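You operate a simulated robot arm through the tools that you are given. There is no shell and no other tool. Be economical: measure what you need, move in short steps, check, and stop when the job is done.

You are at the controls of a simulated robot arm. One attempt, no reset.

Task
Put the cap with the red top in well 26, then turn well 57 to the arrow.
Fine: the caps are in the purple box with the sliding lid, slide it shut again; free the orange handle to turn the blue turntable, and leave it free.

It is judged by the outcome, as a careful person would: the job done as asked, and still so three seconds after it is handed in. It fails if anything else is knocked over, pushed out of place, dropped, spilled or broken. A push-on lid holds only when it is set on centred and level and pressed home; a screw cap is set on level and turned clockwise until tight.

Robot
A 7-joint arm with a two-finger parallel gripper, fixed in place. Base frame: the origin is at the foot of the arm, x ahead of it, y to its left, z up; the work surface is at about z = 0.005. Readings come in m, rad, newtons and seconds.
With the tool pointing down near the work surface it reaches from about 0.24 to 0.62 m from the base axis. Its first joint turns from -1.152 to 1.152 rad. Payload 2.6 kg.
The TCP is the grasp point between the finger pads, 0.03 m short of the fingertips. In the tool frame z runs along the fingers and y along their closing line. Largest opening 0.094 m; finger width 0.028, thickness 0.01; the body of the gripper, 0.05 by 0.096 m, starts 0.055 m behind the TCP.
Orientation is that of the tool frame in the base frame, as [roll, pitch, yaw] about the fixed x, y, z axes, in that order (R = Rz(yaw) Ry(pitch) Rx(roll)). With the fingers straight down and closing along the base's y, the tool's x points along the base's -x, its y along +y and its z along -z.

Tools
- The arm moves only by the tool apply_moves. Its argument "plan" is a list of rows, each a list of 3 entries, a list of its own where there are three numbers: the opening, from 0 (shut) to 1 (fully open), then the shift along the tool's x, y, z in units of 300 mm (1.0 is 300 mm), then the turn, a rotation vector about the tool's x, y, z in units of 45 degrees (1.0 is 45 degrees). In form: [[fingers, [x, y, z], [wx, wy, wz]], ...]. A call has 1 to 20 rows; each row is the pose to reach, as a shift and turn from the pose commanded when the call began, along the tool's axes at that moment. A call with a number of a shift or a turn outside -1 to 1 is refused whole. Each row takes 0.2 s and may step no farther than 0.05 m and 0.15 rad from the row before; otherwise, or with a gripper value out of range, the whole call is refused. A pose out of reach is approached as far as the arm can. The call stops where the force on the tool passes 40 N (or 10 N more than at its start, if that is more) or the arm is blocked; 0.2 s more then pass. Each finger travels about 0.072 m/s and halts on what it meets, pressing with about 38 N; the grip force reading is that of the motor and also rises with nothing between the fingers. The clock runs only during rows and for 0.2 s after the last one: add rows that repeat a pose to give the fingers time. It gives the time, the measured TCP pose, the force on the tool (base axes), the opening and the grip force at its end, in the units of the frame above (readings bear some noise), and new pictures: "views" is both (left out), scene, wrist or none.
- Cameras (640 x 400 px; columns grow to the right, rows downward): "scene" is fixed at [0.0371, 0.4313, 0.5675]; the picture's right is [-0.77, -0.63, 0.00], its down [-0.33, 0.40, -0.86] and it looks along [0.54, -0.66, -0.52] (base axes); focal length 316 px, centre (320, 200). "wrist" rides on the gripper at [-0.037, 0, -0.058] in the tool frame; the picture's right is [0.00, -1.00, 0.00], its down [0.97, 0.00, -0.24] and it looks along [0.24, 0.00, 0.97] (tool axes); focal length 218 px, centre (320, 200). There is no depth. A picture from a camera that has moved, and an enlarged one, comes with that camera's place and axes in the base frame and with its lens.
- zoom(camera, box): a new picture of the part [left, top, right, bottom] of that camera's present view, enlarged. No time passes.
- sign_off(): hands the job in; it is judged then, once.

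Go step by step. Nothing tells you positions but the pictures and the camera data: compare them with the known pose of the tool, close in by small moves and look again before you grip or let go. The budget is 120 turns and 170 pictures, counting those below and the enlarged ones. Unless the task says otherwise, let go and move clear before handing in, and close with one line.

The tools are called after ">>>" by a JSON object that holds its "name" and its "arguments". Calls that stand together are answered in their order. apply_moves: Moves the arm, as the interface text tells. Its arguments: {"type":"object","properties":{"plan":{"type":"array"},"views":{"type":"string","enum":["both","scene","wrist","none"]}},"required":["plan"]} The other tools are called the same way: zoom (camera, box) takes an enlarged picture of a part of a camera's view; sign_off () hands the job in.

At the start:

```text
time_s: 0.0
tool_pos: [0.347, -0.0975, 0.4064]
ee_rot: [-3.141, 0.002, -3.141]
wrist_force: [-0.4, 0.1, -1.3]
gripper_width: 0.0938
grasp_force: 0.0
```

scene: 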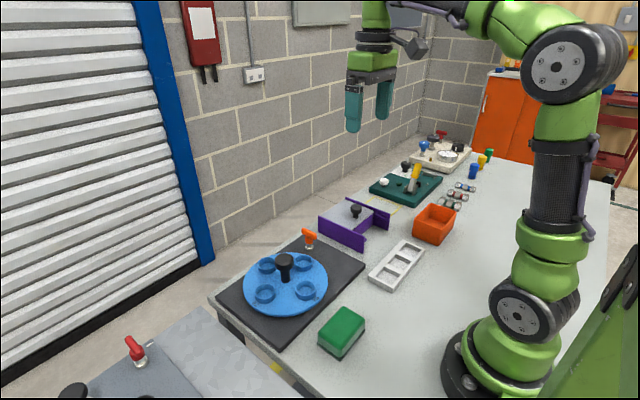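
wrist: 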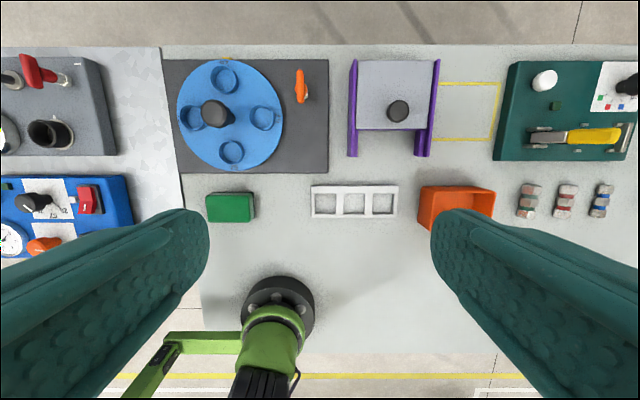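

I see the blue turntable with four cups and an orange handle, the purple box with a grey sliding lid, and other fixtures. I'll enlarge the views first.

>>> {"name": "zoom", "arguments": {"camera": "wrist", "box": [160, 40, 340, 180]}}

>>> {"name": "zoom", "arguments": {"camera": "wrist", "box": [330, 40, 510, 180]}}

>>> {"name": "zoom", "arguments": {"camera": "scene", "box": [210, 190, 400, 330]}}

```text
2.86 times, centred on (250, 110) of wrist
camera zoom: at [0.3856, -0.0966, 0.4642], right [0.0, -1.0, 0.0], down [-0.97, 0.0, 0.24], along [-0.24, 0.0, -0.97], focal length 624 px, centre (520, 457)
```

zoom: 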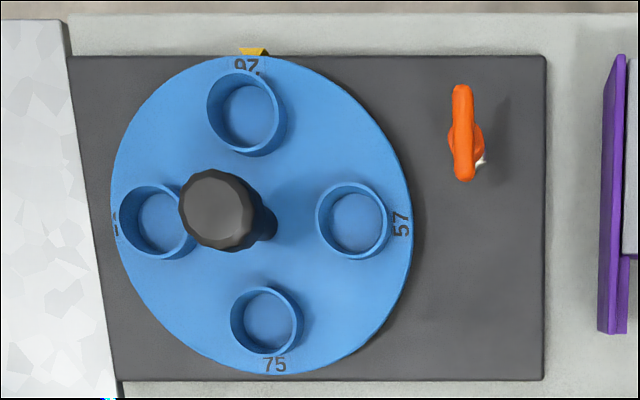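

```text
2.86 times, centred on (420, 110) of wrist
camera zoom: at [0.3856, -0.0966, 0.4642], right [0.0, -1.0, 0.0], down [-0.97, 0.0, 0.24], along [-0.24, 0.0, -0.97], focal length 624 px, centre (34, 457)
```

zoom: 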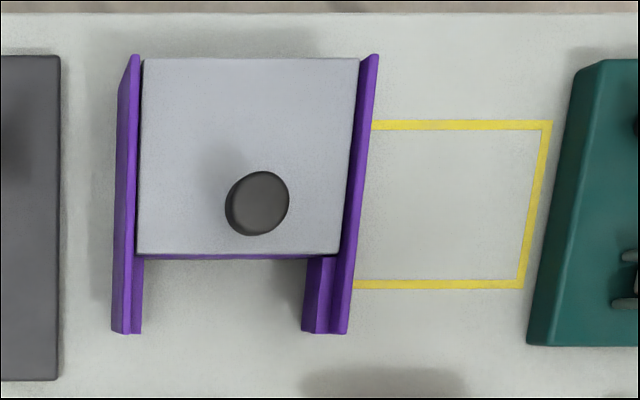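

```text
2.86 times, centred on (305, 260) of scene
camera zoom: at [0.0371, 0.4313, 0.5675], right [-0.77, -0.63, 0.0], down [-0.33, 0.4, -0.86], along [0.54, -0.66, -0.52], focal length 902 px, centre (363, 29)
```

zoom: 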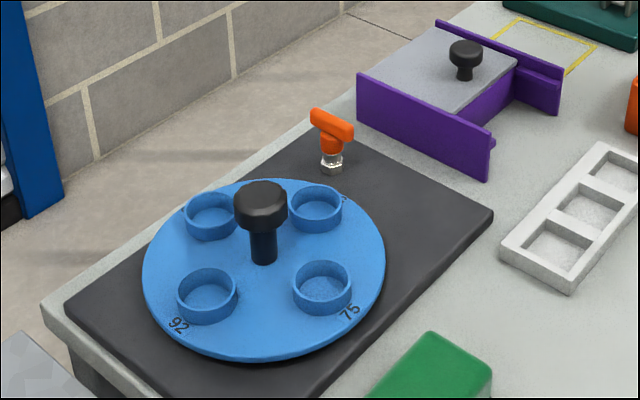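

The labels need a closer look; I take the turntable centre to be near (0.436, 0.071) and the box lid knob near (0.44, -0.22). I'll move lower over the turntable and handle.

>>> {"name": "apply_moves", "arguments": {"plan": [[1, [-0.06, 0.06, 0.12], [0, 0, 0]], [1, [-0.12, 0.11, 0.24], [0, 0, 0]], [1, [-0.17, 0.16, 0.36], [0, 0, 0]], [1, [-0.2, 0.2, 0.48], [0, 0, 0]], [1, [-0.2, 0.2, 0.48], [0, 0, 0]]], "views": "both"}}

```text
time_s: 1.2
tool_pos: [0.4081, -0.0368, 0.2616]
ee_rot: [3.141, 0.002, -3.142]
wrist_force: [0.5, -0.4, -0.6]
gripper_width: 0.0942
grasp_force: 0.1
camera wrist: at [0.4454, -0.0366, 0.3199], right [0.0, -1.0, 0.0], down [-0.97, 0.0, 0.24], along [-0.24, 0.0, -0.97], focal length 218 px, centre (320, 200)
```

scene: 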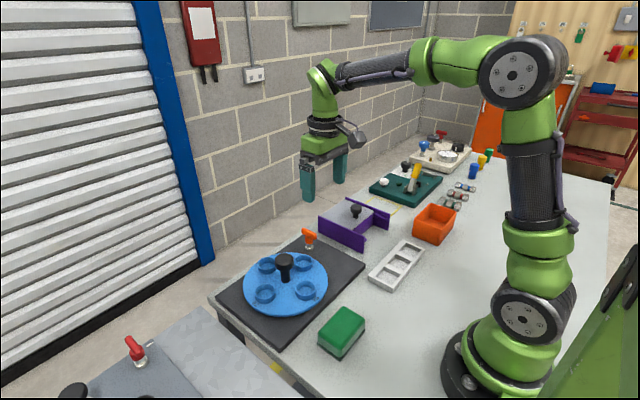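
wrist: 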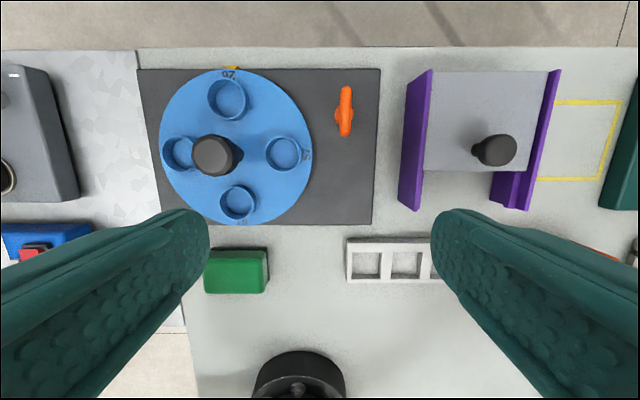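

>>> {"name": "zoom", "arguments": {"camera": "wrist", "box": [140, 60, 300, 160]}}

>>> {"name": "zoom", "arguments": {"camera": "wrist", "box": [260, 70, 400, 180]}}

>>> {"name": "zoom", "arguments": {"camera": "scene", "box": [280, 180, 400, 255]}}

```text
4.00 times, centred on (220, 110) of wrist
camera zoom: at [0.4454, -0.0366, 0.3199], right [0.0, -1.0, 0.0], down [-0.97, 0.0, 0.24], along [-0.24, 0.0, -0.97], focal length 873 px, centre (720, 560)
```

zoom: 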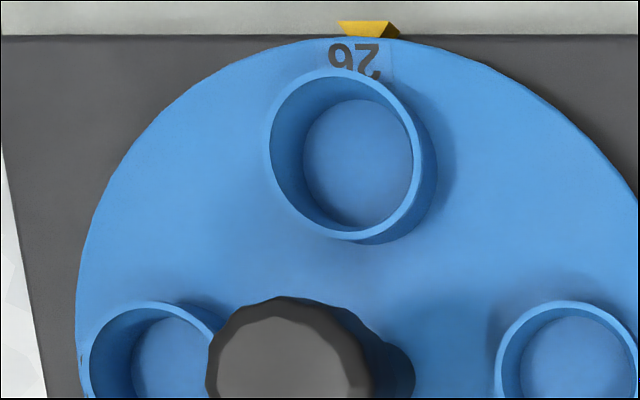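

```text
3.64 times, centred on (330, 125) of wrist
camera zoom: at [0.4454, -0.0366, 0.3199], right [0.0, -1.0, 0.0], down [-0.97, 0.0, 0.24], along [-0.24, 0.0, -0.97], focal length 794 px, centre (284, 473)
```

zoom: 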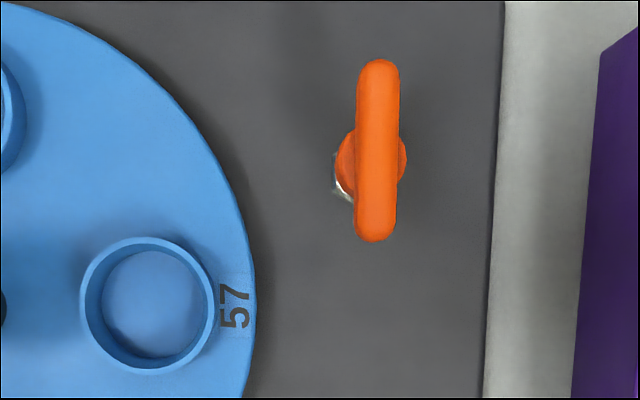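

```text
5.33 times, centred on (340, 218) of scene
camera zoom: at [0.0371, 0.4313, 0.5675], right [-0.77, -0.63, 0.0], down [-0.33, 0.4, -0.86], along [0.54, -0.66, -0.52], focal length 1684 px, centre (213, 107)
```

zoom: 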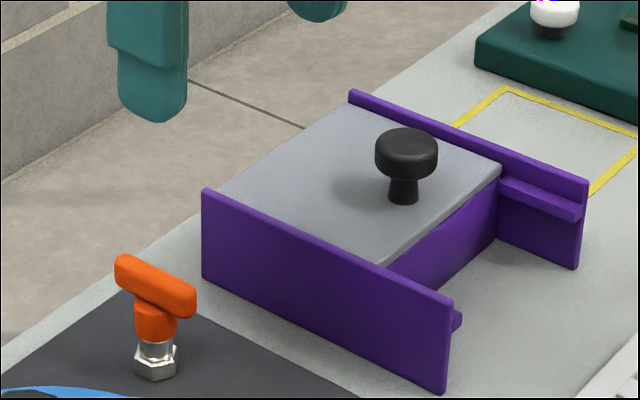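

Wells as read from outside: 26 at +x (by the arrow), 57 at -y, 75 at -x, 92 at +y. The lid knob is at about (0.441, -0.225), top z≈0.081; rails extend towards -x. I'll move above the knob.

>>> {"name": "apply_moves", "arguments": {"plan": [[0.9, [-0.02, -0.13, 0.06], [0, 0, 0]], [0.8, [-0.04, -0.26, 0.12], [0, 0, 0]], [0.65, [-0.07, -0.39, 0.18], [0, 0, 0]], [0.65, [-0.09, -0.52, 0.24], [0, 0, 0]], [0.65, [-0.11, -0.626, 0.3], [0, 0, 0]], [0.65, [-0.11, -0.626, 0.35], [0, 0, 0]], [0.65, [-0.11, -0.626, 0.35], [0, 0, 0]]], "views": "both"}}

```text
time_s: 2.8
tool_pos: [0.4406, -0.2251, 0.1568]
ee_rot: [3.141, 0.002, 3.141]
wrist_force: [-0.1, -0.1, 0.1]
gripper_width: 0.061
grasp_force: 0.1
camera wrist: at [0.4781, -0.2244, 0.2155], right [0.0, -1.0, 0.0], down [-0.97, 0.0, 0.24], along [-0.24, 0.0, -0.97], focal length 218 px, centre (320, 200)
```

scene: 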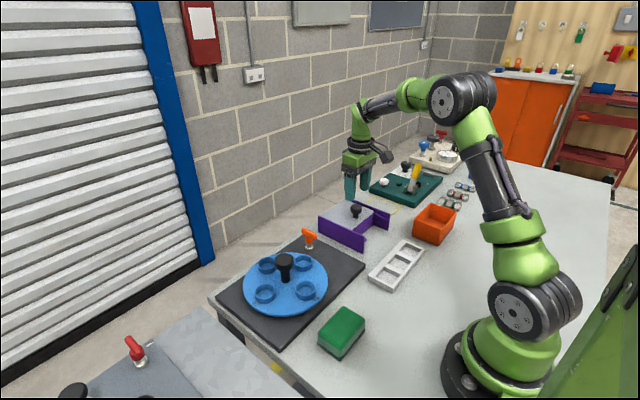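
wrist: 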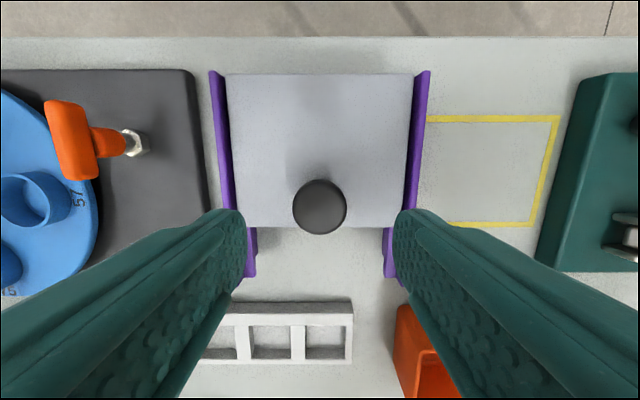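

The knob is centred between the fingers. I'll go down and grip it.

>>> {"name": "apply_moves", "arguments": {"plan": [[0.65, [0, 0, 0.1], [0, 0, 0]], [0.65, [0, 0, 0.2], [0, 0, 0]], [0.65, [0, 0, 0.25], [0, 0, 0]], [0.65, [0, 0, 0.25], [0, 0, 0]], [0.2, [0, 0, 0.25], [0, 0, 0]], [0.2, [0, 0, 0.25], [0, 0, 0]], [0.2, [0, 0, 0.25], [0, 0, 0]]], "views": "both"}}

```text
time_s: 4.4
tool_pos: [0.4429, -0.2256, 0.0838]
ee_rot: [3.14, 0.007, 3.141]
wrist_force: [0.9, 7.4, 29.5]
gripper_width: 0.0336
grasp_force: 45.0
camera wrist: at [0.4795, -0.224, 0.1427], right [0.0, -1.0, 0.0], down [-0.97, 0.0, 0.23], along [-0.23, 0.0, -0.97], focal length 218 px, centre (320, 200)
```

scene: 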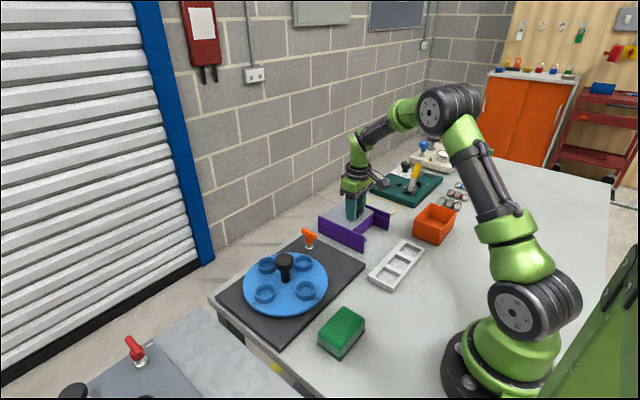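
wrist: 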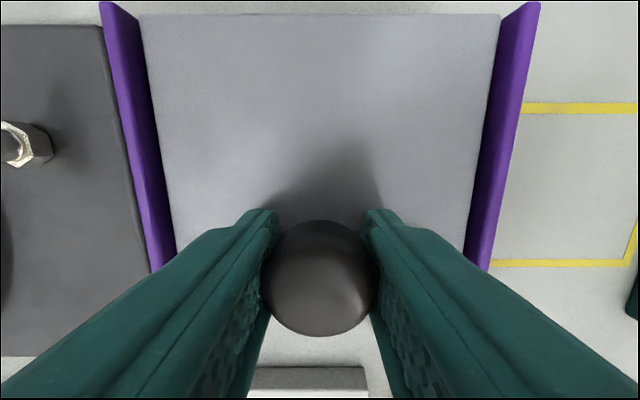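

The tips are pressing lightly on the lid; I'll ease up 3 mm and slide the lid towards -x, watching the force.

>>> {"name": "apply_moves", "arguments": {"plan": [[0.2, [0, 0, -0.01], [0, 0, 0]], [0.2, [0.03, 0, -0.01], [0, 0, 0]], [0.2, [0.06, 0, -0.01], [0, 0, 0]], [0.2, [0.09, 0, -0.01], [0, 0, 0]], [0.2, [0.12, 0, -0.01], [0, 0, 0]], [0.2, [0.15, 0, -0.01], [0, 0, 0]]], "views": "both"}}

```text
time_s: 5.8
tool_pos: [0.3961, -0.224, 0.0844]
ee_rot: [3.141, -0.002, -3.141]
wrist_force: [1.0, 7.8, 0.9]
gripper_width: 0.0333
grasp_force: 45.2
camera wrist: at [0.4337, -0.2242, 0.1424], right [0.0, -1.0, 0.0], down [-0.97, 0.0, 0.24], along [-0.24, 0.0, -0.97], focal length 218 px, centre (320, 200)
```

scene: 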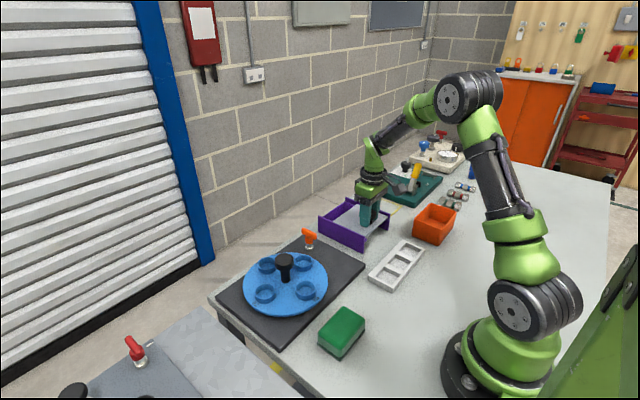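
wrist: 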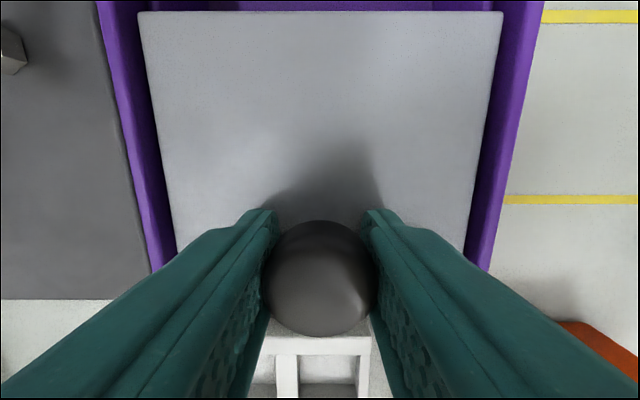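

The lid slides freely. I'll slide 20 mm more and look at the opening.

>>> {"name": "apply_moves", "arguments": {"plan": [[0.2, [0.02, 0, 0], [0, 0, 0]], [0.2, [0.04, 0, 0], [0, 0, 0]], [0.2, [0.067, 0, 0], [0, 0, 0]]], "views": "both"}}

>>> {"name": "zoom", "arguments": {"camera": "scene", "box": [300, 180, 420, 255]}}

```text
time_s: 6.6
tool_pos: [0.3754, -0.2243, 0.0847]
ee_rot: [3.14, -0.002, 3.14]
wrist_force: [0.3, 5.5, -7.5]
gripper_width: 0.0332
grasp_force: 45.4
camera wrist: at [0.413, -0.2242, 0.1424], right [0.0, -1.0, 0.0], down [-0.97, 0.0, 0.24], along [-0.24, 0.0, -0.97], focal length 218 px, centre (320, 200)
```

scene: 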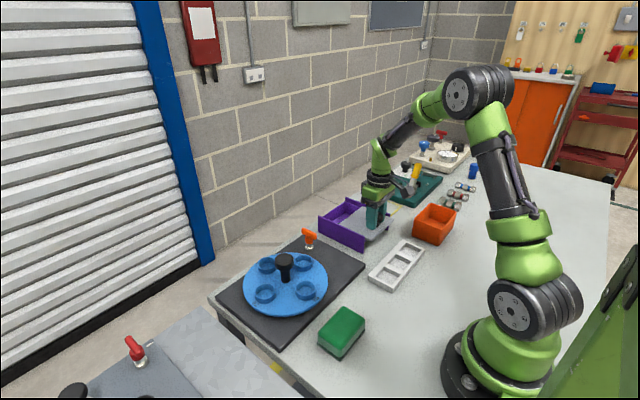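
wrist: 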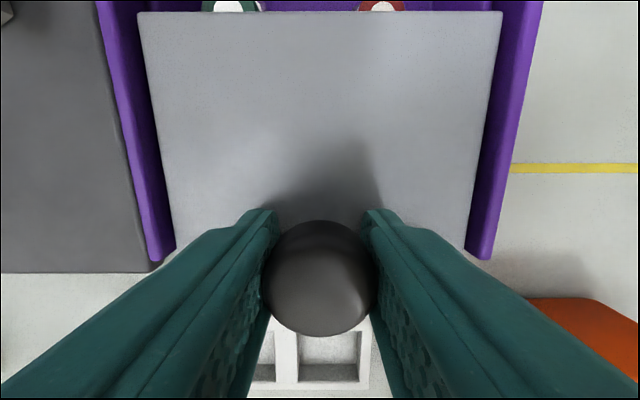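

```text
5.33 times, centred on (360, 218) of scene
camera zoom: at [0.0371, 0.4313, 0.5676], right [-0.77, -0.63, 0.0], down [-0.33, 0.4, -0.86], along [0.54, -0.66, -0.52], focal length 1684 px, centre (107, 107)
```

zoom: 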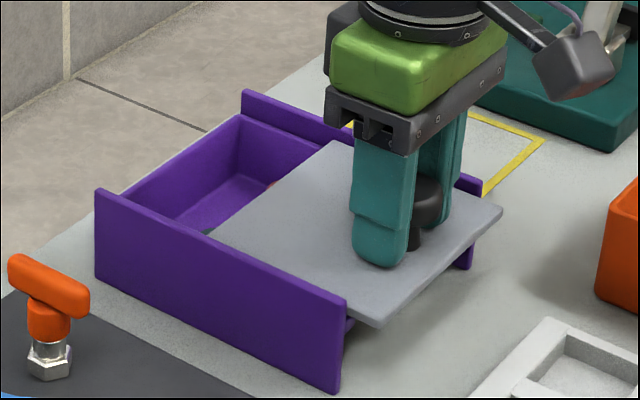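

Caps appear under the lid's far edge. I'll slide 15 mm more, keeping most of the lid on the rails, then release and look.

>>> {"name": "apply_moves", "arguments": {"plan": [[0.2, [0.025, 0, 0], [0, 0, 0]], [0.2, [0.05, 0, 0], [0, 0, 0]], [0.2, [0.05, 0, 0], [0, 0, 0]]], "views": "both"}}

>>> {"name": "zoom", "arguments": {"camera": "scene", "box": [300, 180, 420, 255]}}

```text
time_s: 7.4
tool_pos: [0.3599, -0.2251, 0.0849]
ee_rot: [3.14, 0.0, 3.14]
wrist_force: [-0.7, 2.7, -17.5]
gripper_width: 0.0334
grasp_force: 45.5
camera wrist: at [0.398, -0.2242, 0.1425], right [0.0, -1.0, 0.0], down [-0.97, 0.0, 0.24], along [-0.24, 0.0, -0.97], focal length 218 px, centre (320, 200)
```

scene: 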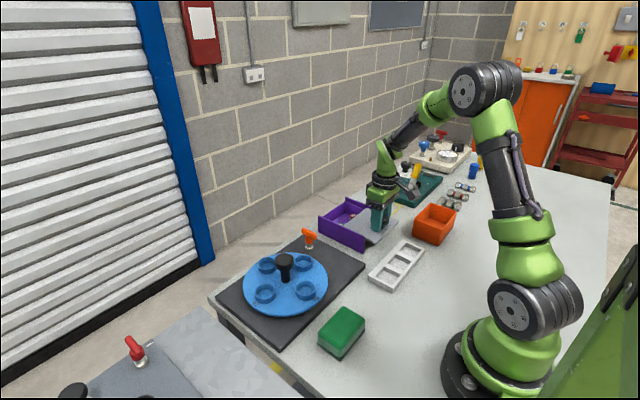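
wrist: 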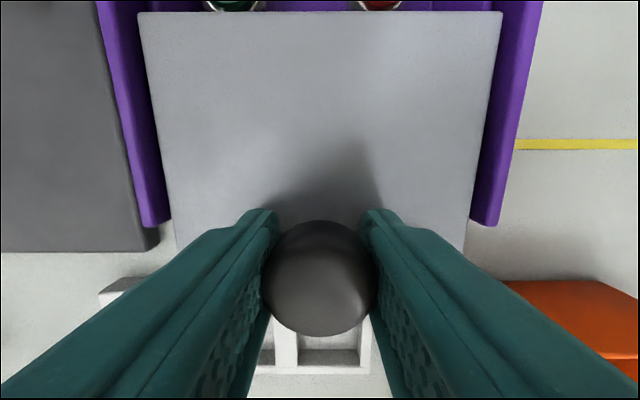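

```text
5.33 times, centred on (360, 218) of scene
camera zoom: at [0.0372, 0.4312, 0.5676], right [-0.77, -0.63, 0.0], down [-0.33, 0.4, -0.86], along [0.54, -0.66, -0.52], focal length 1684 px, centre (107, 107)
```

zoom: 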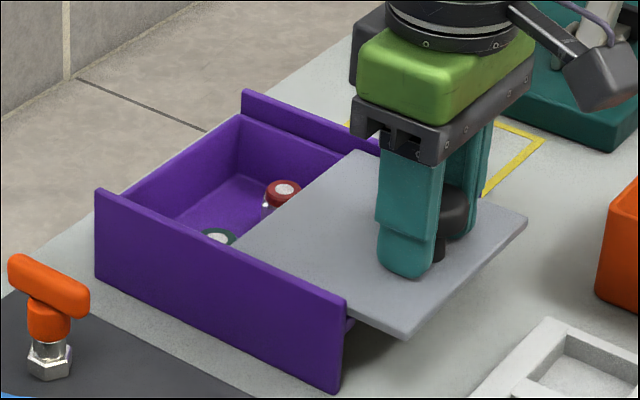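

The red-topped cap and a green one are visible. The lid seems guided by its rails; I'll relax the vertical load by 1.5 mm and slide another 18 mm.

>>> {"name": "apply_moves", "arguments": {"plan": [[0.2, [0.0, 0, 0.005], [0, 0, 0]], [0.2, [0.02, 0, 0.005], [0, 0, 0]], [0.2, [0.04, 0, 0.005], [0, 0, 0]], [0.2, [0.06, 0, 0.005], [0, 0, 0]]], "views": "none"}}

>>> {"name": "zoom", "arguments": {"camera": "scene", "box": [300, 180, 420, 255]}}

```text
time_s: 8.4
tool_pos: [0.3445, -0.2241, 0.0842]
ee_rot: [-3.139, 0.004, 3.141]
wrist_force: [-0.1, 7.9, 11.2]
gripper_width: 0.0335
grasp_force: 45.2
```

```text
5.33 times, centred on (360, 218) of scene
camera zoom: at [0.037, 0.4313, 0.5675], right [-0.77, -0.63, 0.0], down [-0.33, 0.4, -0.86], along [0.54, -0.66, -0.52], focal length 1684 px, centre (107, 107)
```

zoom: 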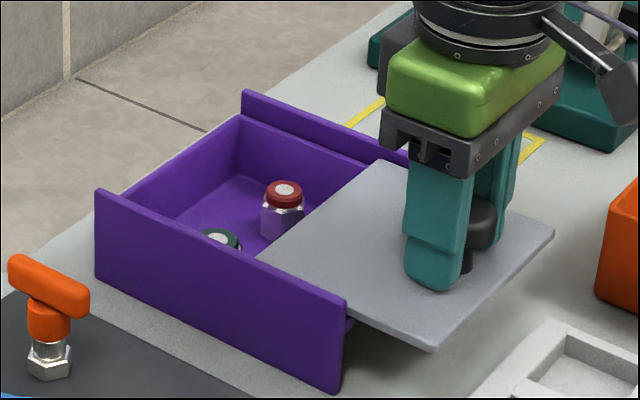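

The red cap (silver hex body, red top) stands clear of the lid. I'll release the knob, rise, and look from above.

>>> {"name": "apply_moves", "arguments": {"plan": [[0.65, [0, 0, 0], [0, 0, 0]], [0.65, [0, 0, 0], [0, 0, 0]], [0.65, [0, 0, -0.1], [0, 0, 0]], [0.65, [0, 0, -0.25], [0, 0, 0]], [0.65, [-0.14, 0, -0.33], [0, 0, 0]], [0.65, [-0.28, 0, -0.4], [0, 0, 0]], [0.65, [-0.28, 0, -0.4], [0, 0, 0]]], "views": "both"}}

>>> {"name": "zoom", "arguments": {"camera": "scene", "box": [300, 180, 420, 255]}}

>>> {"name": "zoom", "arguments": {"camera": "wrist", "box": [220, 60, 420, 200]}}

```text
time_s: 10.0
tool_pos: [0.428, -0.225, 0.2026]
ee_rot: [3.14, 0.001, -3.141]
wrist_force: [0.3, -1.0, -0.3]
gripper_width: 0.0612
grasp_force: 0.0
camera wrist: at [0.4656, -0.2243, 0.2614], right [0.0, -1.0, 0.0], down [-0.97, 0.0, 0.24], along [-0.24, 0.0, -0.97], focal length 218 px, centre (320, 200)
```

scene: 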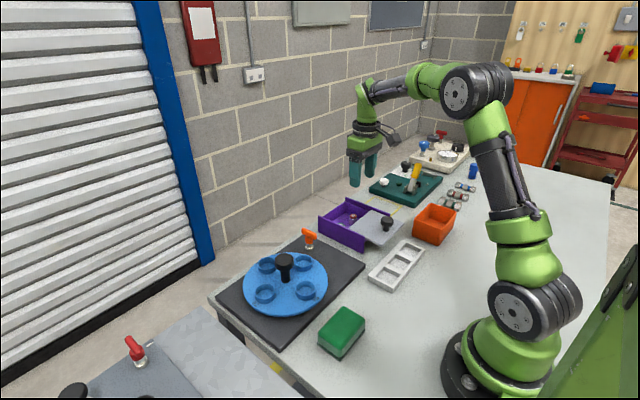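
wrist: 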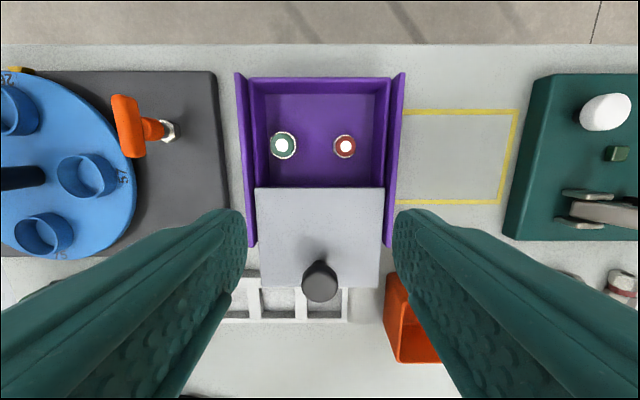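

```text
5.33 times, centred on (360, 218) of scene
camera zoom: at [0.0371, 0.4313, 0.5675], right [-0.77, -0.63, 0.0], down [-0.33, 0.4, -0.86], along [0.54, -0.66, -0.52], focal length 1684 px, centre (107, 107)
```

zoom: 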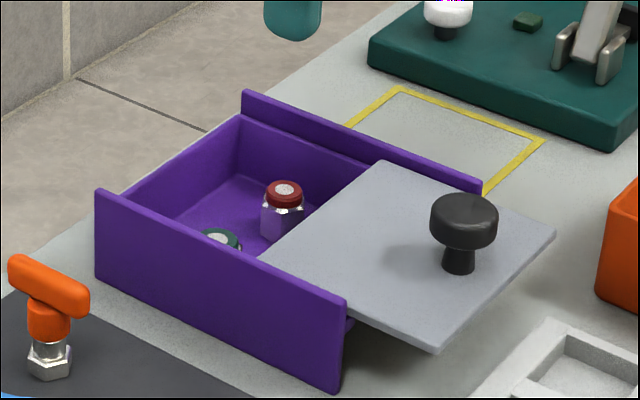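

```text
2.86 times, centred on (320, 130) of wrist
camera zoom: at [0.4656, -0.2243, 0.2614], right [0.0, -1.0, 0.0], down [-0.97, 0.0, 0.24], along [-0.24, 0.0, -0.97], focal length 624 px, centre (320, 400)
```

zoom: 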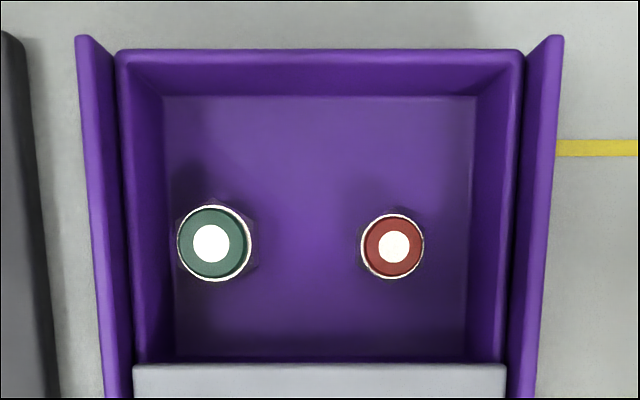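

The lid stays put. Red cap is at about (0.466, -0.250), about 23 mm wide, with its top at about z 0.03; let me check its hex orientation and the well depth.

>>> {"name": "zoom", "arguments": {"camera": "wrist", "box": [328, 132, 360, 160]}}

>>> {"name": "zoom", "arguments": {"camera": "scene", "box": [335, 205, 375, 230]}}

>>> {"name": "zoom", "arguments": {"camera": "scene", "box": [240, 245, 330, 310]}}

```text
14.29 times, centred on (344, 146) of wrist
camera zoom: at [0.4656, -0.2243, 0.2614], right [0.0, -1.0, 0.0], down [-0.97, 0.0, 0.24], along [-0.24, 0.0, -0.97], focal length 3118 px, centre (-23, 971)
```

zoom: 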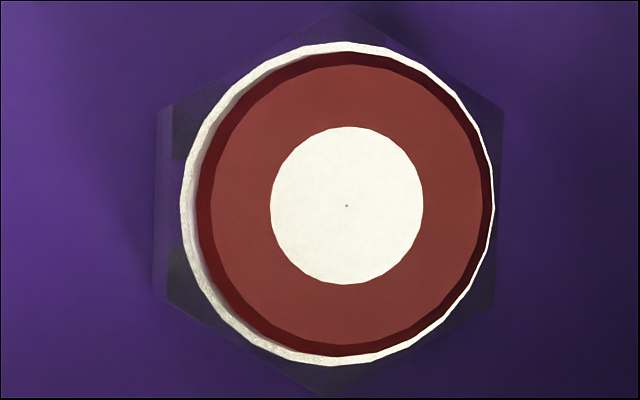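

```text
16.00 times, centred on (355, 218) of scene
camera zoom: at [0.0371, 0.4313, 0.5675], right [-0.77, -0.63, 0.0], down [-0.33, 0.4, -0.86], along [0.54, -0.66, -0.52], focal length 5052 px, centre (-240, -80)
```

zoom: 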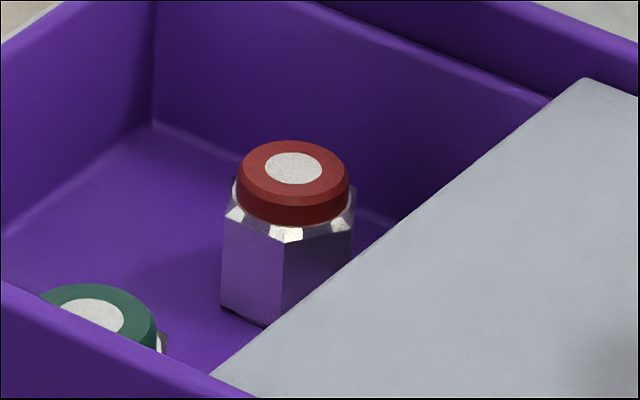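

```text
6.15 times, centred on (285, 278) of scene
camera zoom: at [0.0371, 0.4313, 0.5675], right [-0.77, -0.63, 0.0], down [-0.33, 0.4, -0.86], along [0.54, -0.66, -0.52], focal length 1943 px, centre (535, -277)
```

zoom: 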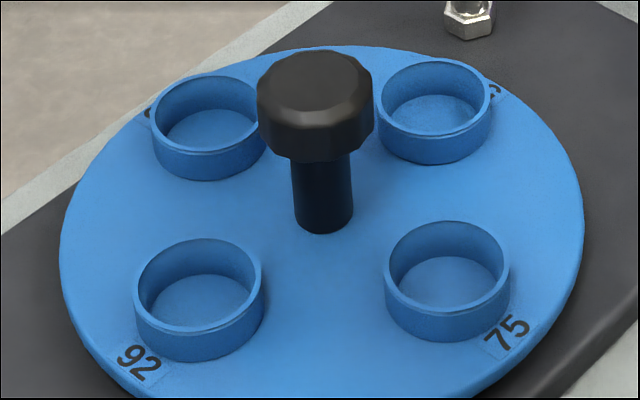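

The hex flats face ±y, so closing along y grips flats. I'll approach above the red cap with a narrow opening and check.

>>> {"name": "apply_moves", "arguments": {"plan": [[0.45, [-0.062, -0.042, 0.07], [0, 0, 0]], [0.45, [-0.124, -0.085, 0.15], [0, 0, 0]], [0.45, [-0.124, -0.085, 0.28], [0, 0, 0]], [0.45, [-0.124, -0.085, 0.38], [0, 0, 0]], [0.45, [-0.124, -0.085, 0.38], [0, 0, 0]]], "views": "wrist"}}

>>> {"name": "zoom", "arguments": {"camera": "scene", "box": [310, 180, 400, 240]}}

```text
time_s: 11.2
tool_pos: [0.4651, -0.251, 0.0873]
ee_rot: [-3.14, 0.002, -3.141]
wrist_force: [-0.7, -0.3, -0.5]
gripper_width: 0.0423
grasp_force: 0.0
camera wrist: at [0.5027, -0.2505, 0.1465], right [0.0, -1.0, 0.0], down [-0.97, 0.0, 0.24], along [-0.24, 0.0, -0.97], focal length 218 px, centre (320, 200)
```

wrist: 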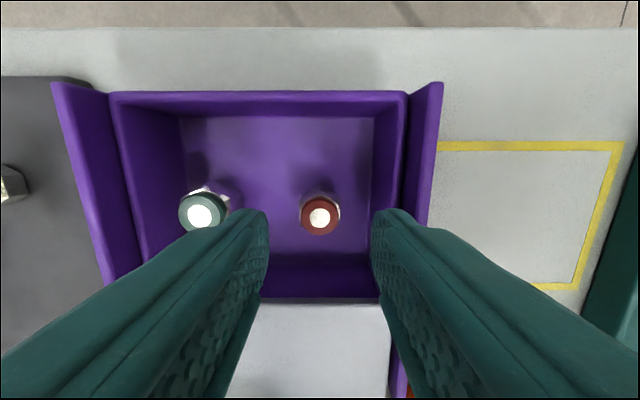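

```text
6.67 times, centred on (355, 210) of scene
camera zoom: at [0.0371, 0.4313, 0.5675], right [-0.77, -0.63, 0.0], down [-0.33, 0.4, -0.86], along [0.54, -0.66, -0.52], focal length 2105 px, centre (87, 133)
```

zoom: 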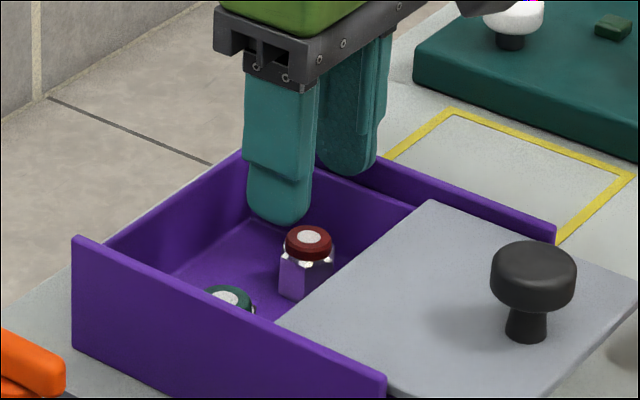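

Aligned on the red cap. I'll descend so the tips overlap its upper hex and close.

>>> {"name": "apply_moves", "arguments": {"plan": [[0.45, [0, 0, 0.06], [0, 0, 0]], [0.45, [0, 0, 0.124], [0, 0, 0]], [0.45, [0, 0, 0.124], [0, 0, 0]]], "views": "wrist"}}

>>> {"name": "zoom", "arguments": {"camera": "scene", "box": [310, 180, 400, 240]}}

```text
time_s: 12.0
tool_pos: [0.4645, -0.2511, 0.0513]
ee_rot: [3.14, 0.002, 3.14]
wrist_force: [0.1, 0.5, -0.1]
gripper_width: 0.0423
grasp_force: 0.1
camera wrist: at [0.5027, -0.2504, 0.1096], right [0.0, -1.0, 0.0], down [-0.97, 0.0, 0.24], along [-0.24, 0.0, -0.97], focal length 218 px, centre (320, 200)
```

wrist: 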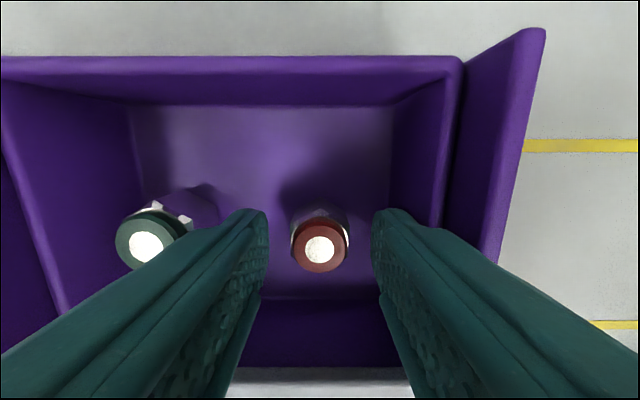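

```text
6.67 times, centred on (355, 210) of scene
camera zoom: at [0.0371, 0.4313, 0.5675], right [-0.77, -0.63, 0.0], down [-0.33, 0.4, -0.86], along [0.54, -0.66, -0.52], focal length 2105 px, centre (87, 133)
```

zoom: 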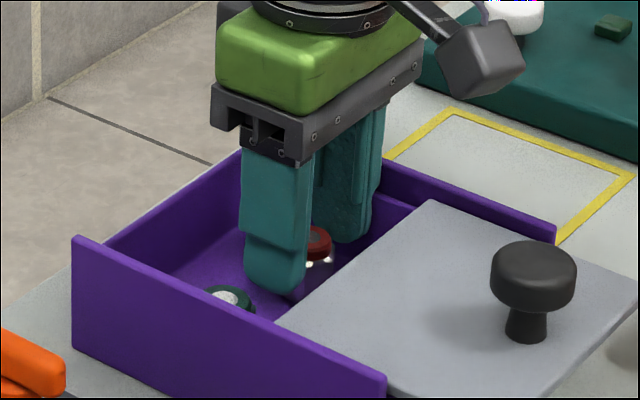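

Good overlap. Close on the cap and lift straight up.

>>> {"name": "apply_moves", "arguments": {"plan": [[0.1, [0, 0, 0], [0, 0, 0]], [0.1, [0, 0, 0], [0, 0, 0]], [0.1, [0, 0, 0], [0, 0, 0]], [0.1, [0, 0, -0.05], [0, 0, 0]], [0.1, [0, 0, -0.13], [0, 0, 0]], [0.1, [0, 0, -0.24], [0, 0, 0]], [0.1, [0, 0, -0.36], [0, 0, 0]], [0.1, [0, 0, -0.36], [0, 0, 0]]], "views": "wrist"}}

>>> {"name": "zoom", "arguments": {"camera": "scene", "box": [310, 140, 400, 200]}}

```text
time_s: 13.8
tool_pos: [0.4646, -0.2515, 0.1603]
ee_rot: [-3.141, -0.001, -3.141]
wrist_force: [1.0, 0.3, -1.0]
gripper_width: 0.0232
grasp_force: 38.2
camera wrist: at [0.5024, -0.2505, 0.2187], right [0.0, -1.0, 0.0], down [-0.97, 0.0, 0.24], along [-0.24, 0.0, -0.97], focal length 218 px, centre (320, 200)
```

wrist: 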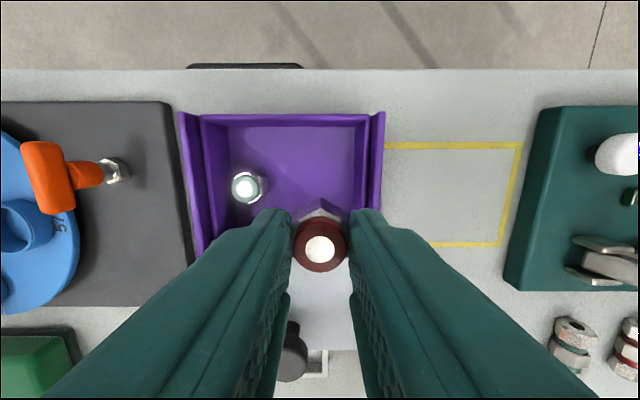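

```text
6.67 times, centred on (355, 170) of scene
camera zoom: at [0.0371, 0.4313, 0.5675], right [-0.77, -0.63, 0.0], down [-0.33, 0.4, -0.86], along [0.54, -0.66, -0.52], focal length 2105 px, centre (87, 400)
```

zoom: 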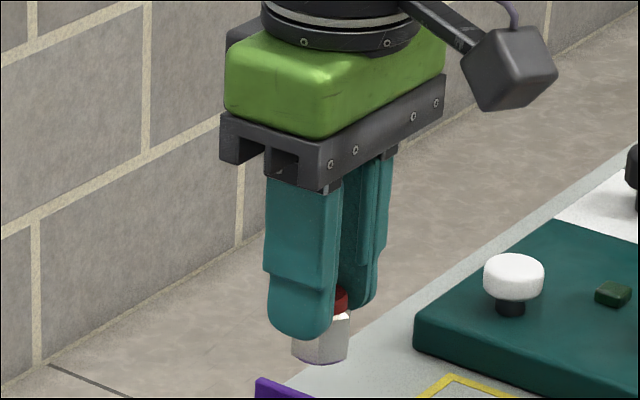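

The red cap is held firmly. Moving over towards well 26 at about (0.500, 0.0725).

>>> {"name": "apply_moves", "arguments": {"plan": [[0.1, [-0.02, 0.15, -0.02], [0, 0, 0]], [0.1, [-0.04, 0.3, -0.02], [0, 0, 0]], [0.1, [-0.06, 0.45, -0.02], [0, 0, 0]], [0.1, [-0.08, 0.6, -0.02], [0, 0, 0]], [0.1, [-0.1, 0.75, -0.02], [0, 0, 0]], [0.1, [-0.117, 0.9, -0.02], [0, 0, 0]]], "views": "none"}}

>>> {"name": "apply_moves", "arguments": {"plan": [[0.1, [0, 0.1, 0], [0, 0, 0]], [0.1, [0, 0.18, 0], [0, 0, 0]], [0.1, [0, 0.18, 0], [0, 0, 0]]], "views": "both"}}

>>> {"name": "zoom", "arguments": {"camera": "scene", "box": [230, 180, 350, 320]}}

>>> {"name": "zoom", "arguments": {"camera": "wrist", "box": [240, 130, 400, 290]}}

```text
time_s: 15.2
tool_pos: [0.4995, 0.0198, 0.1668]
ee_rot: [3.141, 0.003, 3.14]
wrist_force: [0.4, 0.3, -0.9]
gripper_width: 0.023
grasp_force: 37.8
```

```text
time_s: 16.0
tool_pos: [0.4978, 0.0743, 0.165]
ee_rot: [3.142, 0.0, 3.141]
wrist_force: [0.0, -0.8, -0.9]
gripper_width: 0.0231
grasp_force: 38.1
camera wrist: at [0.5365, 0.075, 0.2241], right [0.0, -1.0, 0.0], down [-0.97, 0.0, 0.24], along [-0.24, 0.0, -0.97], focal length 218 px, centre (320, 200)
```

scene: 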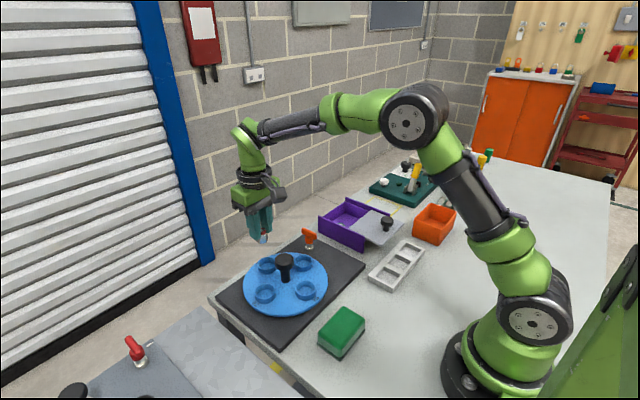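
wrist: 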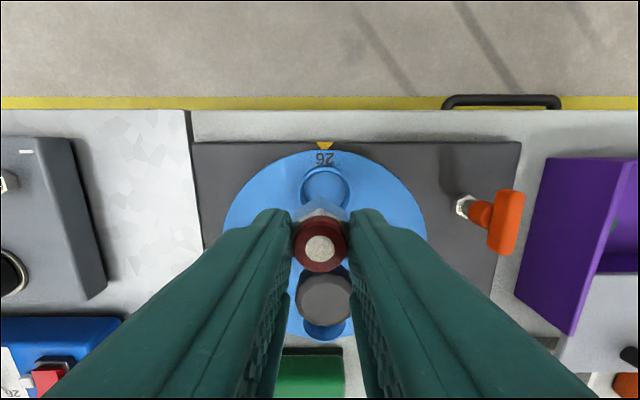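

```text
2.86 times, centred on (290, 250) of scene
camera zoom: at [0.0371, 0.4313, 0.5675], right [-0.77, -0.63, 0.0], down [-0.33, 0.4, -0.86], along [0.54, -0.66, -0.52], focal length 902 px, centre (406, 57)
```

zoom: 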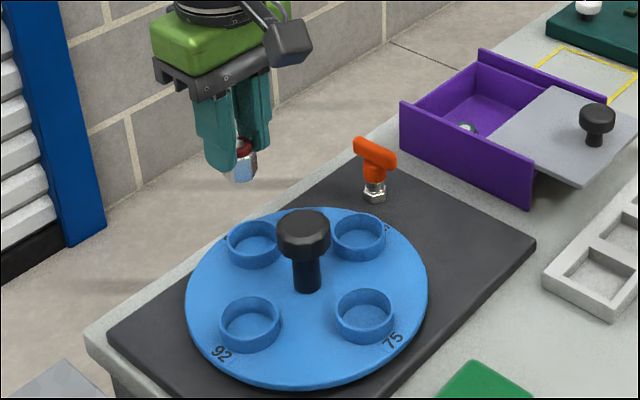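

```text
2.50 times, centred on (320, 210) of wrist
camera zoom: at [0.5365, 0.075, 0.2241], right [0.0, -1.0, 0.0], down [-0.97, 0.0, 0.24], along [-0.24, 0.0, -0.97], focal length 546 px, centre (320, 175)
```

zoom: 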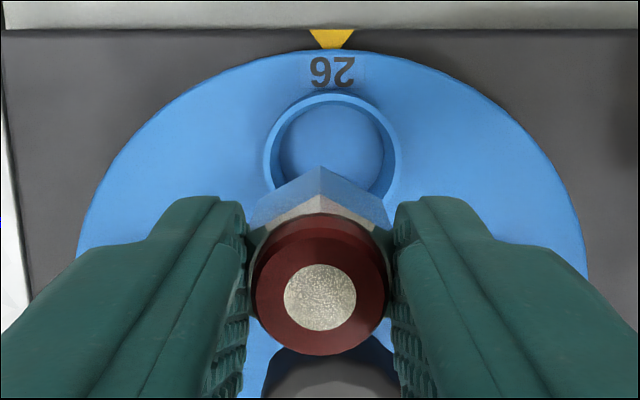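

Text reads 26 and the well centre is about (0.497, 0.0715). I'll shift 3 mm and go down part way, then check.

>>> {"name": "apply_moves", "arguments": {"plan": [[0.1, [0, -0.01, 0.08], [0, 0, 0]], [0.1, [0, -0.01, 0.16], [0, 0, 0]], [0.1, [0, -0.01, 0.24], [0, 0, 0]], [0.1, [0, -0.01, 0.24], [0, 0, 0]]], "views": "wrist"}}

>>> {"name": "zoom", "arguments": {"camera": "scene", "box": [230, 210, 330, 290]}}

>>> {"name": "zoom", "arguments": {"camera": "wrist", "box": [240, 130, 400, 290]}}

```text
time_s: 17.0
tool_pos: [0.4998, 0.071, 0.0939]
ee_rot: [-3.141, 0.001, -3.141]
wrist_force: [-0.3, -0.3, -0.4]
gripper_width: 0.0226
grasp_force: 37.8
camera wrist: at [0.5369, 0.0714, 0.1516], right [0.0, -1.0, 0.0], down [-0.97, 0.0, 0.24], along [-0.24, 0.0, -0.97], focal length 218 px, centre (320, 200)
```

wrist: 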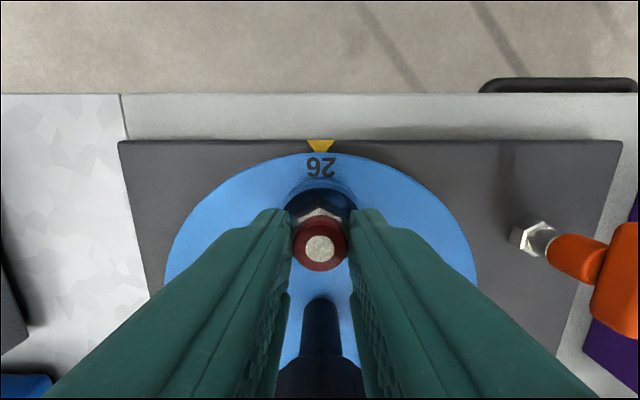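

```text
5.00 times, centred on (280, 250) of scene
camera zoom: at [0.0371, 0.4313, 0.5675], right [-0.77, -0.63, 0.0], down [-0.33, 0.4, -0.86], along [0.54, -0.66, -0.52], focal length 1579 px, centre (520, -50)
```

zoom: 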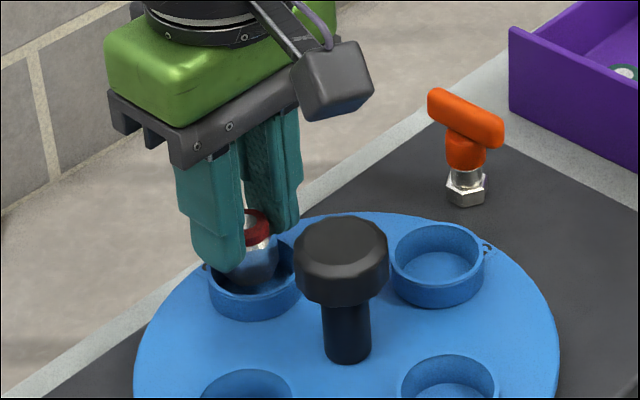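

```text
2.50 times, centred on (320, 210) of wrist
camera zoom: at [0.5369, 0.0714, 0.1516], right [0.0, -1.0, 0.0], down [-0.97, 0.0, 0.24], along [-0.24, 0.0, -0.97], focal length 546 px, centre (320, 175)
```

zoom: 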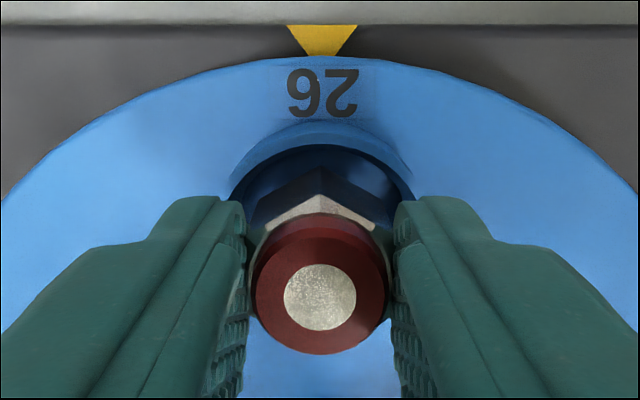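

The cap is over the well opening. I'll nudge 2 mm back and lower slowly, watching for contact.

>>> {"name": "apply_moves", "arguments": {"plan": [[0.1, [0.006, 0, 0.01], [0, 0, 0]], [0.1, [0.006, 0, 0.02], [0, 0, 0]], [0.1, [0.006, 0, 0.03], [0, 0, 0]], [0.1, [0.006, 0, 0.04], [0, 0, 0]], [0.1, [0.006, 0, 0.05], [0, 0, 0]]], "views": "wrist"}}

>>> {"name": "zoom", "arguments": {"camera": "scene", "box": [240, 225, 310, 280]}}

```text
time_s: 18.2
tool_pos: [0.4981, 0.0713, 0.0801]
ee_rot: [3.14, 0.003, 3.139]
wrist_force: [-6.1, -0.2, 16.2]
gripper_width: 0.023
grasp_force: 38.1
camera wrist: at [0.5355, 0.0713, 0.1396], right [0.0, -1.0, 0.0], down [-0.97, 0.0, 0.24], along [-0.24, 0.0, -0.97], focal length 218 px, centre (320, 200)
```

wrist: 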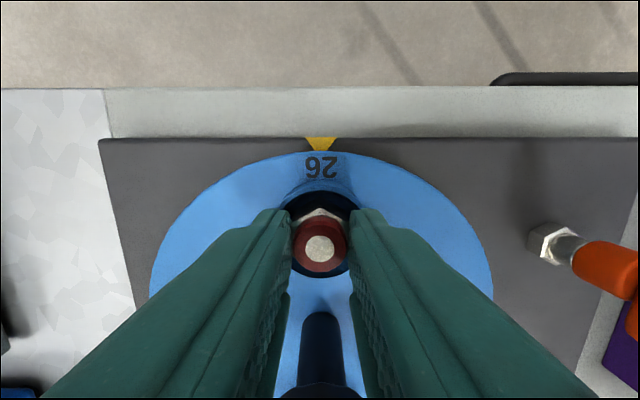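

```text
7.27 times, centred on (275, 252) of scene
camera zoom: at [0.037, 0.4313, 0.5676], right [-0.77, -0.63, 0.0], down [-0.33, 0.4, -0.86], along [0.54, -0.66, -0.52], focal length 2296 px, centre (647, -182)
```

zoom: 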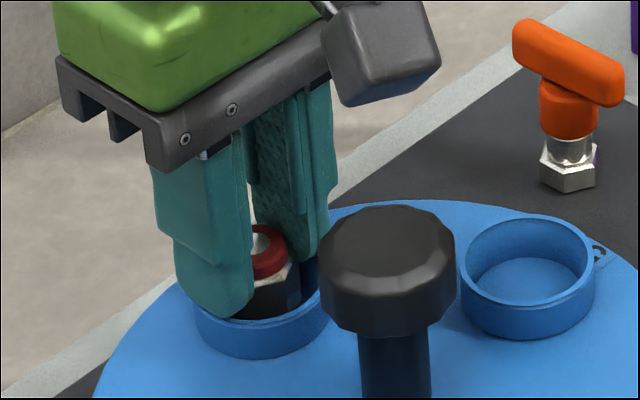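

>>> {"name": "zoom", "arguments": {"camera": "wrist", "box": [260, 170, 380, 290]}}

>>> {"name": "zoom", "arguments": {"camera": "scene", "box": [255, 245, 295, 280]}}

```text
3.33 times, centred on (320, 230) of wrist
camera zoom: at [0.5355, 0.0713, 0.1396], right [0.0, -1.0, 0.0], down [-0.97, 0.0, 0.24], along [-0.24, 0.0, -0.97], focal length 728 px, centre (320, 100)
```

zoom: 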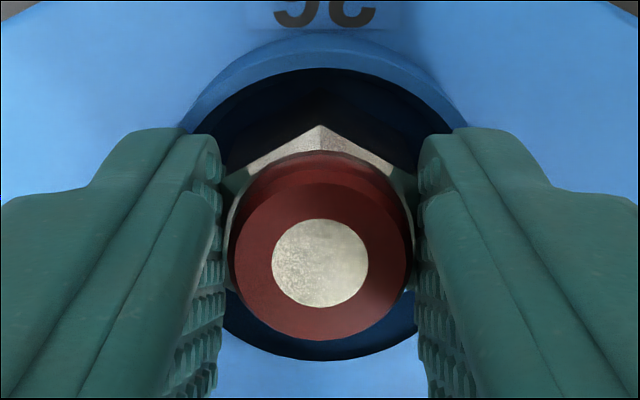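

```text
11.43 times, centred on (275, 262) of scene
camera zoom: at [0.037, 0.4313, 0.5676], right [-0.77, -0.63, 0.0], down [-0.33, 0.4, -0.86], along [0.54, -0.66, -0.52], focal length 3609 px, centre (834, -514)
```

zoom: 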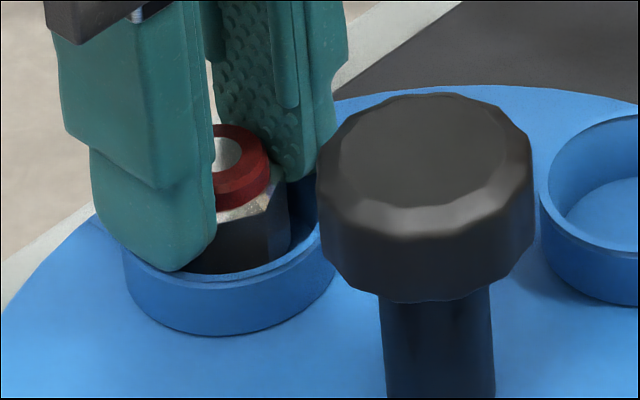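

The cap is down inside the well, tips at rim level. I'll relieve the pressure by 1 mm, open slightly and rise.

>>> {"name": "apply_moves", "arguments": {"plan": [[0.1, [0, 0, -0.003], [0, 0, 0]], [0.4, [0, 0, -0.003], [0, 0, 0]], [0.45, [0, 0, -0.003], [0, 0, 0]], [0.45, [0, 0, -0.05], [0, 0, 0]], [0.45, [0, 0, -0.15], [0, 0, 0]], [0.45, [0, 0, -0.28], [0, 0, 0]], [0.45, [0, 0, -0.28], [0, 0, 0]]], "views": "wrist"}}

>>> {"name": "zoom", "arguments": {"camera": "scene", "box": [230, 210, 330, 290]}}

>>> {"name": "zoom", "arguments": {"camera": "wrist", "box": [240, 130, 400, 290]}}

```text
time_s: 19.8
tool_pos: [0.4962, 0.0686, 0.1632]
ee_rot: [3.141, 0.0, 3.141]
wrist_force: [-0.8, -0.5, 0.3]
gripper_width: 0.0427
grasp_force: 0.0
camera wrist: at [0.5345, 0.0703, 0.2217], right [0.0, -1.0, 0.0], down [-0.97, 0.0, 0.24], along [-0.24, 0.0, -0.97], focal length 218 px, centre (320, 200)
```

wrist: 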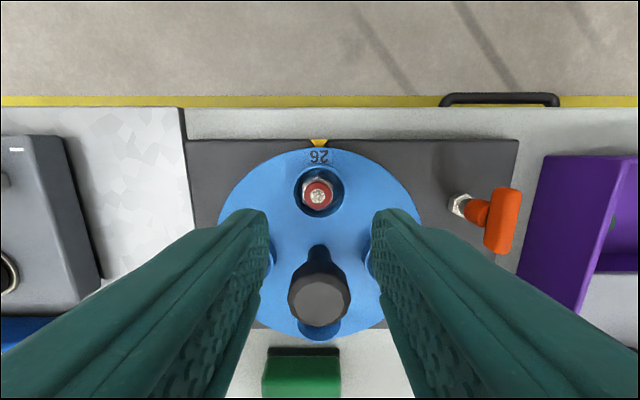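

```text
5.00 times, centred on (280, 250) of scene
camera zoom: at [0.0371, 0.4313, 0.5675], right [-0.77, -0.63, 0.0], down [-0.33, 0.4, -0.86], along [0.54, -0.66, -0.52], focal length 1579 px, centre (520, -50)
```

zoom: 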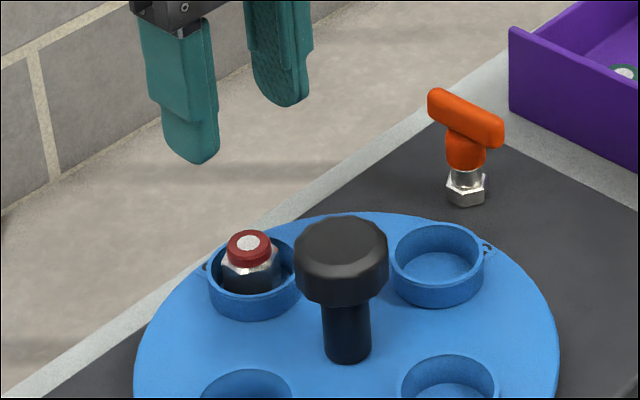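

```text
2.50 times, centred on (320, 210) of wrist
camera zoom: at [0.5345, 0.0703, 0.2217], right [0.0, -1.0, 0.0], down [-0.97, 0.0, 0.24], along [-0.24, 0.0, -0.97], focal length 546 px, centre (320, 175)
```

zoom: 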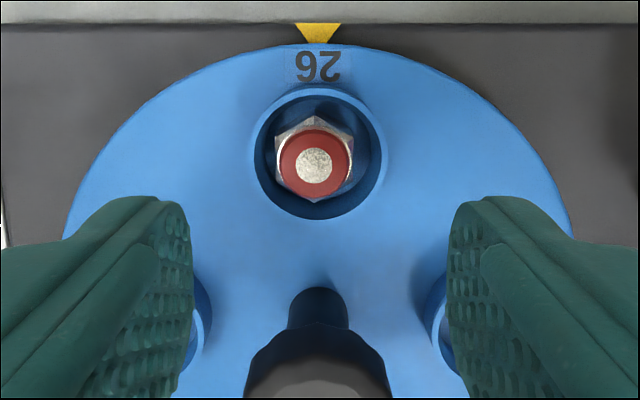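

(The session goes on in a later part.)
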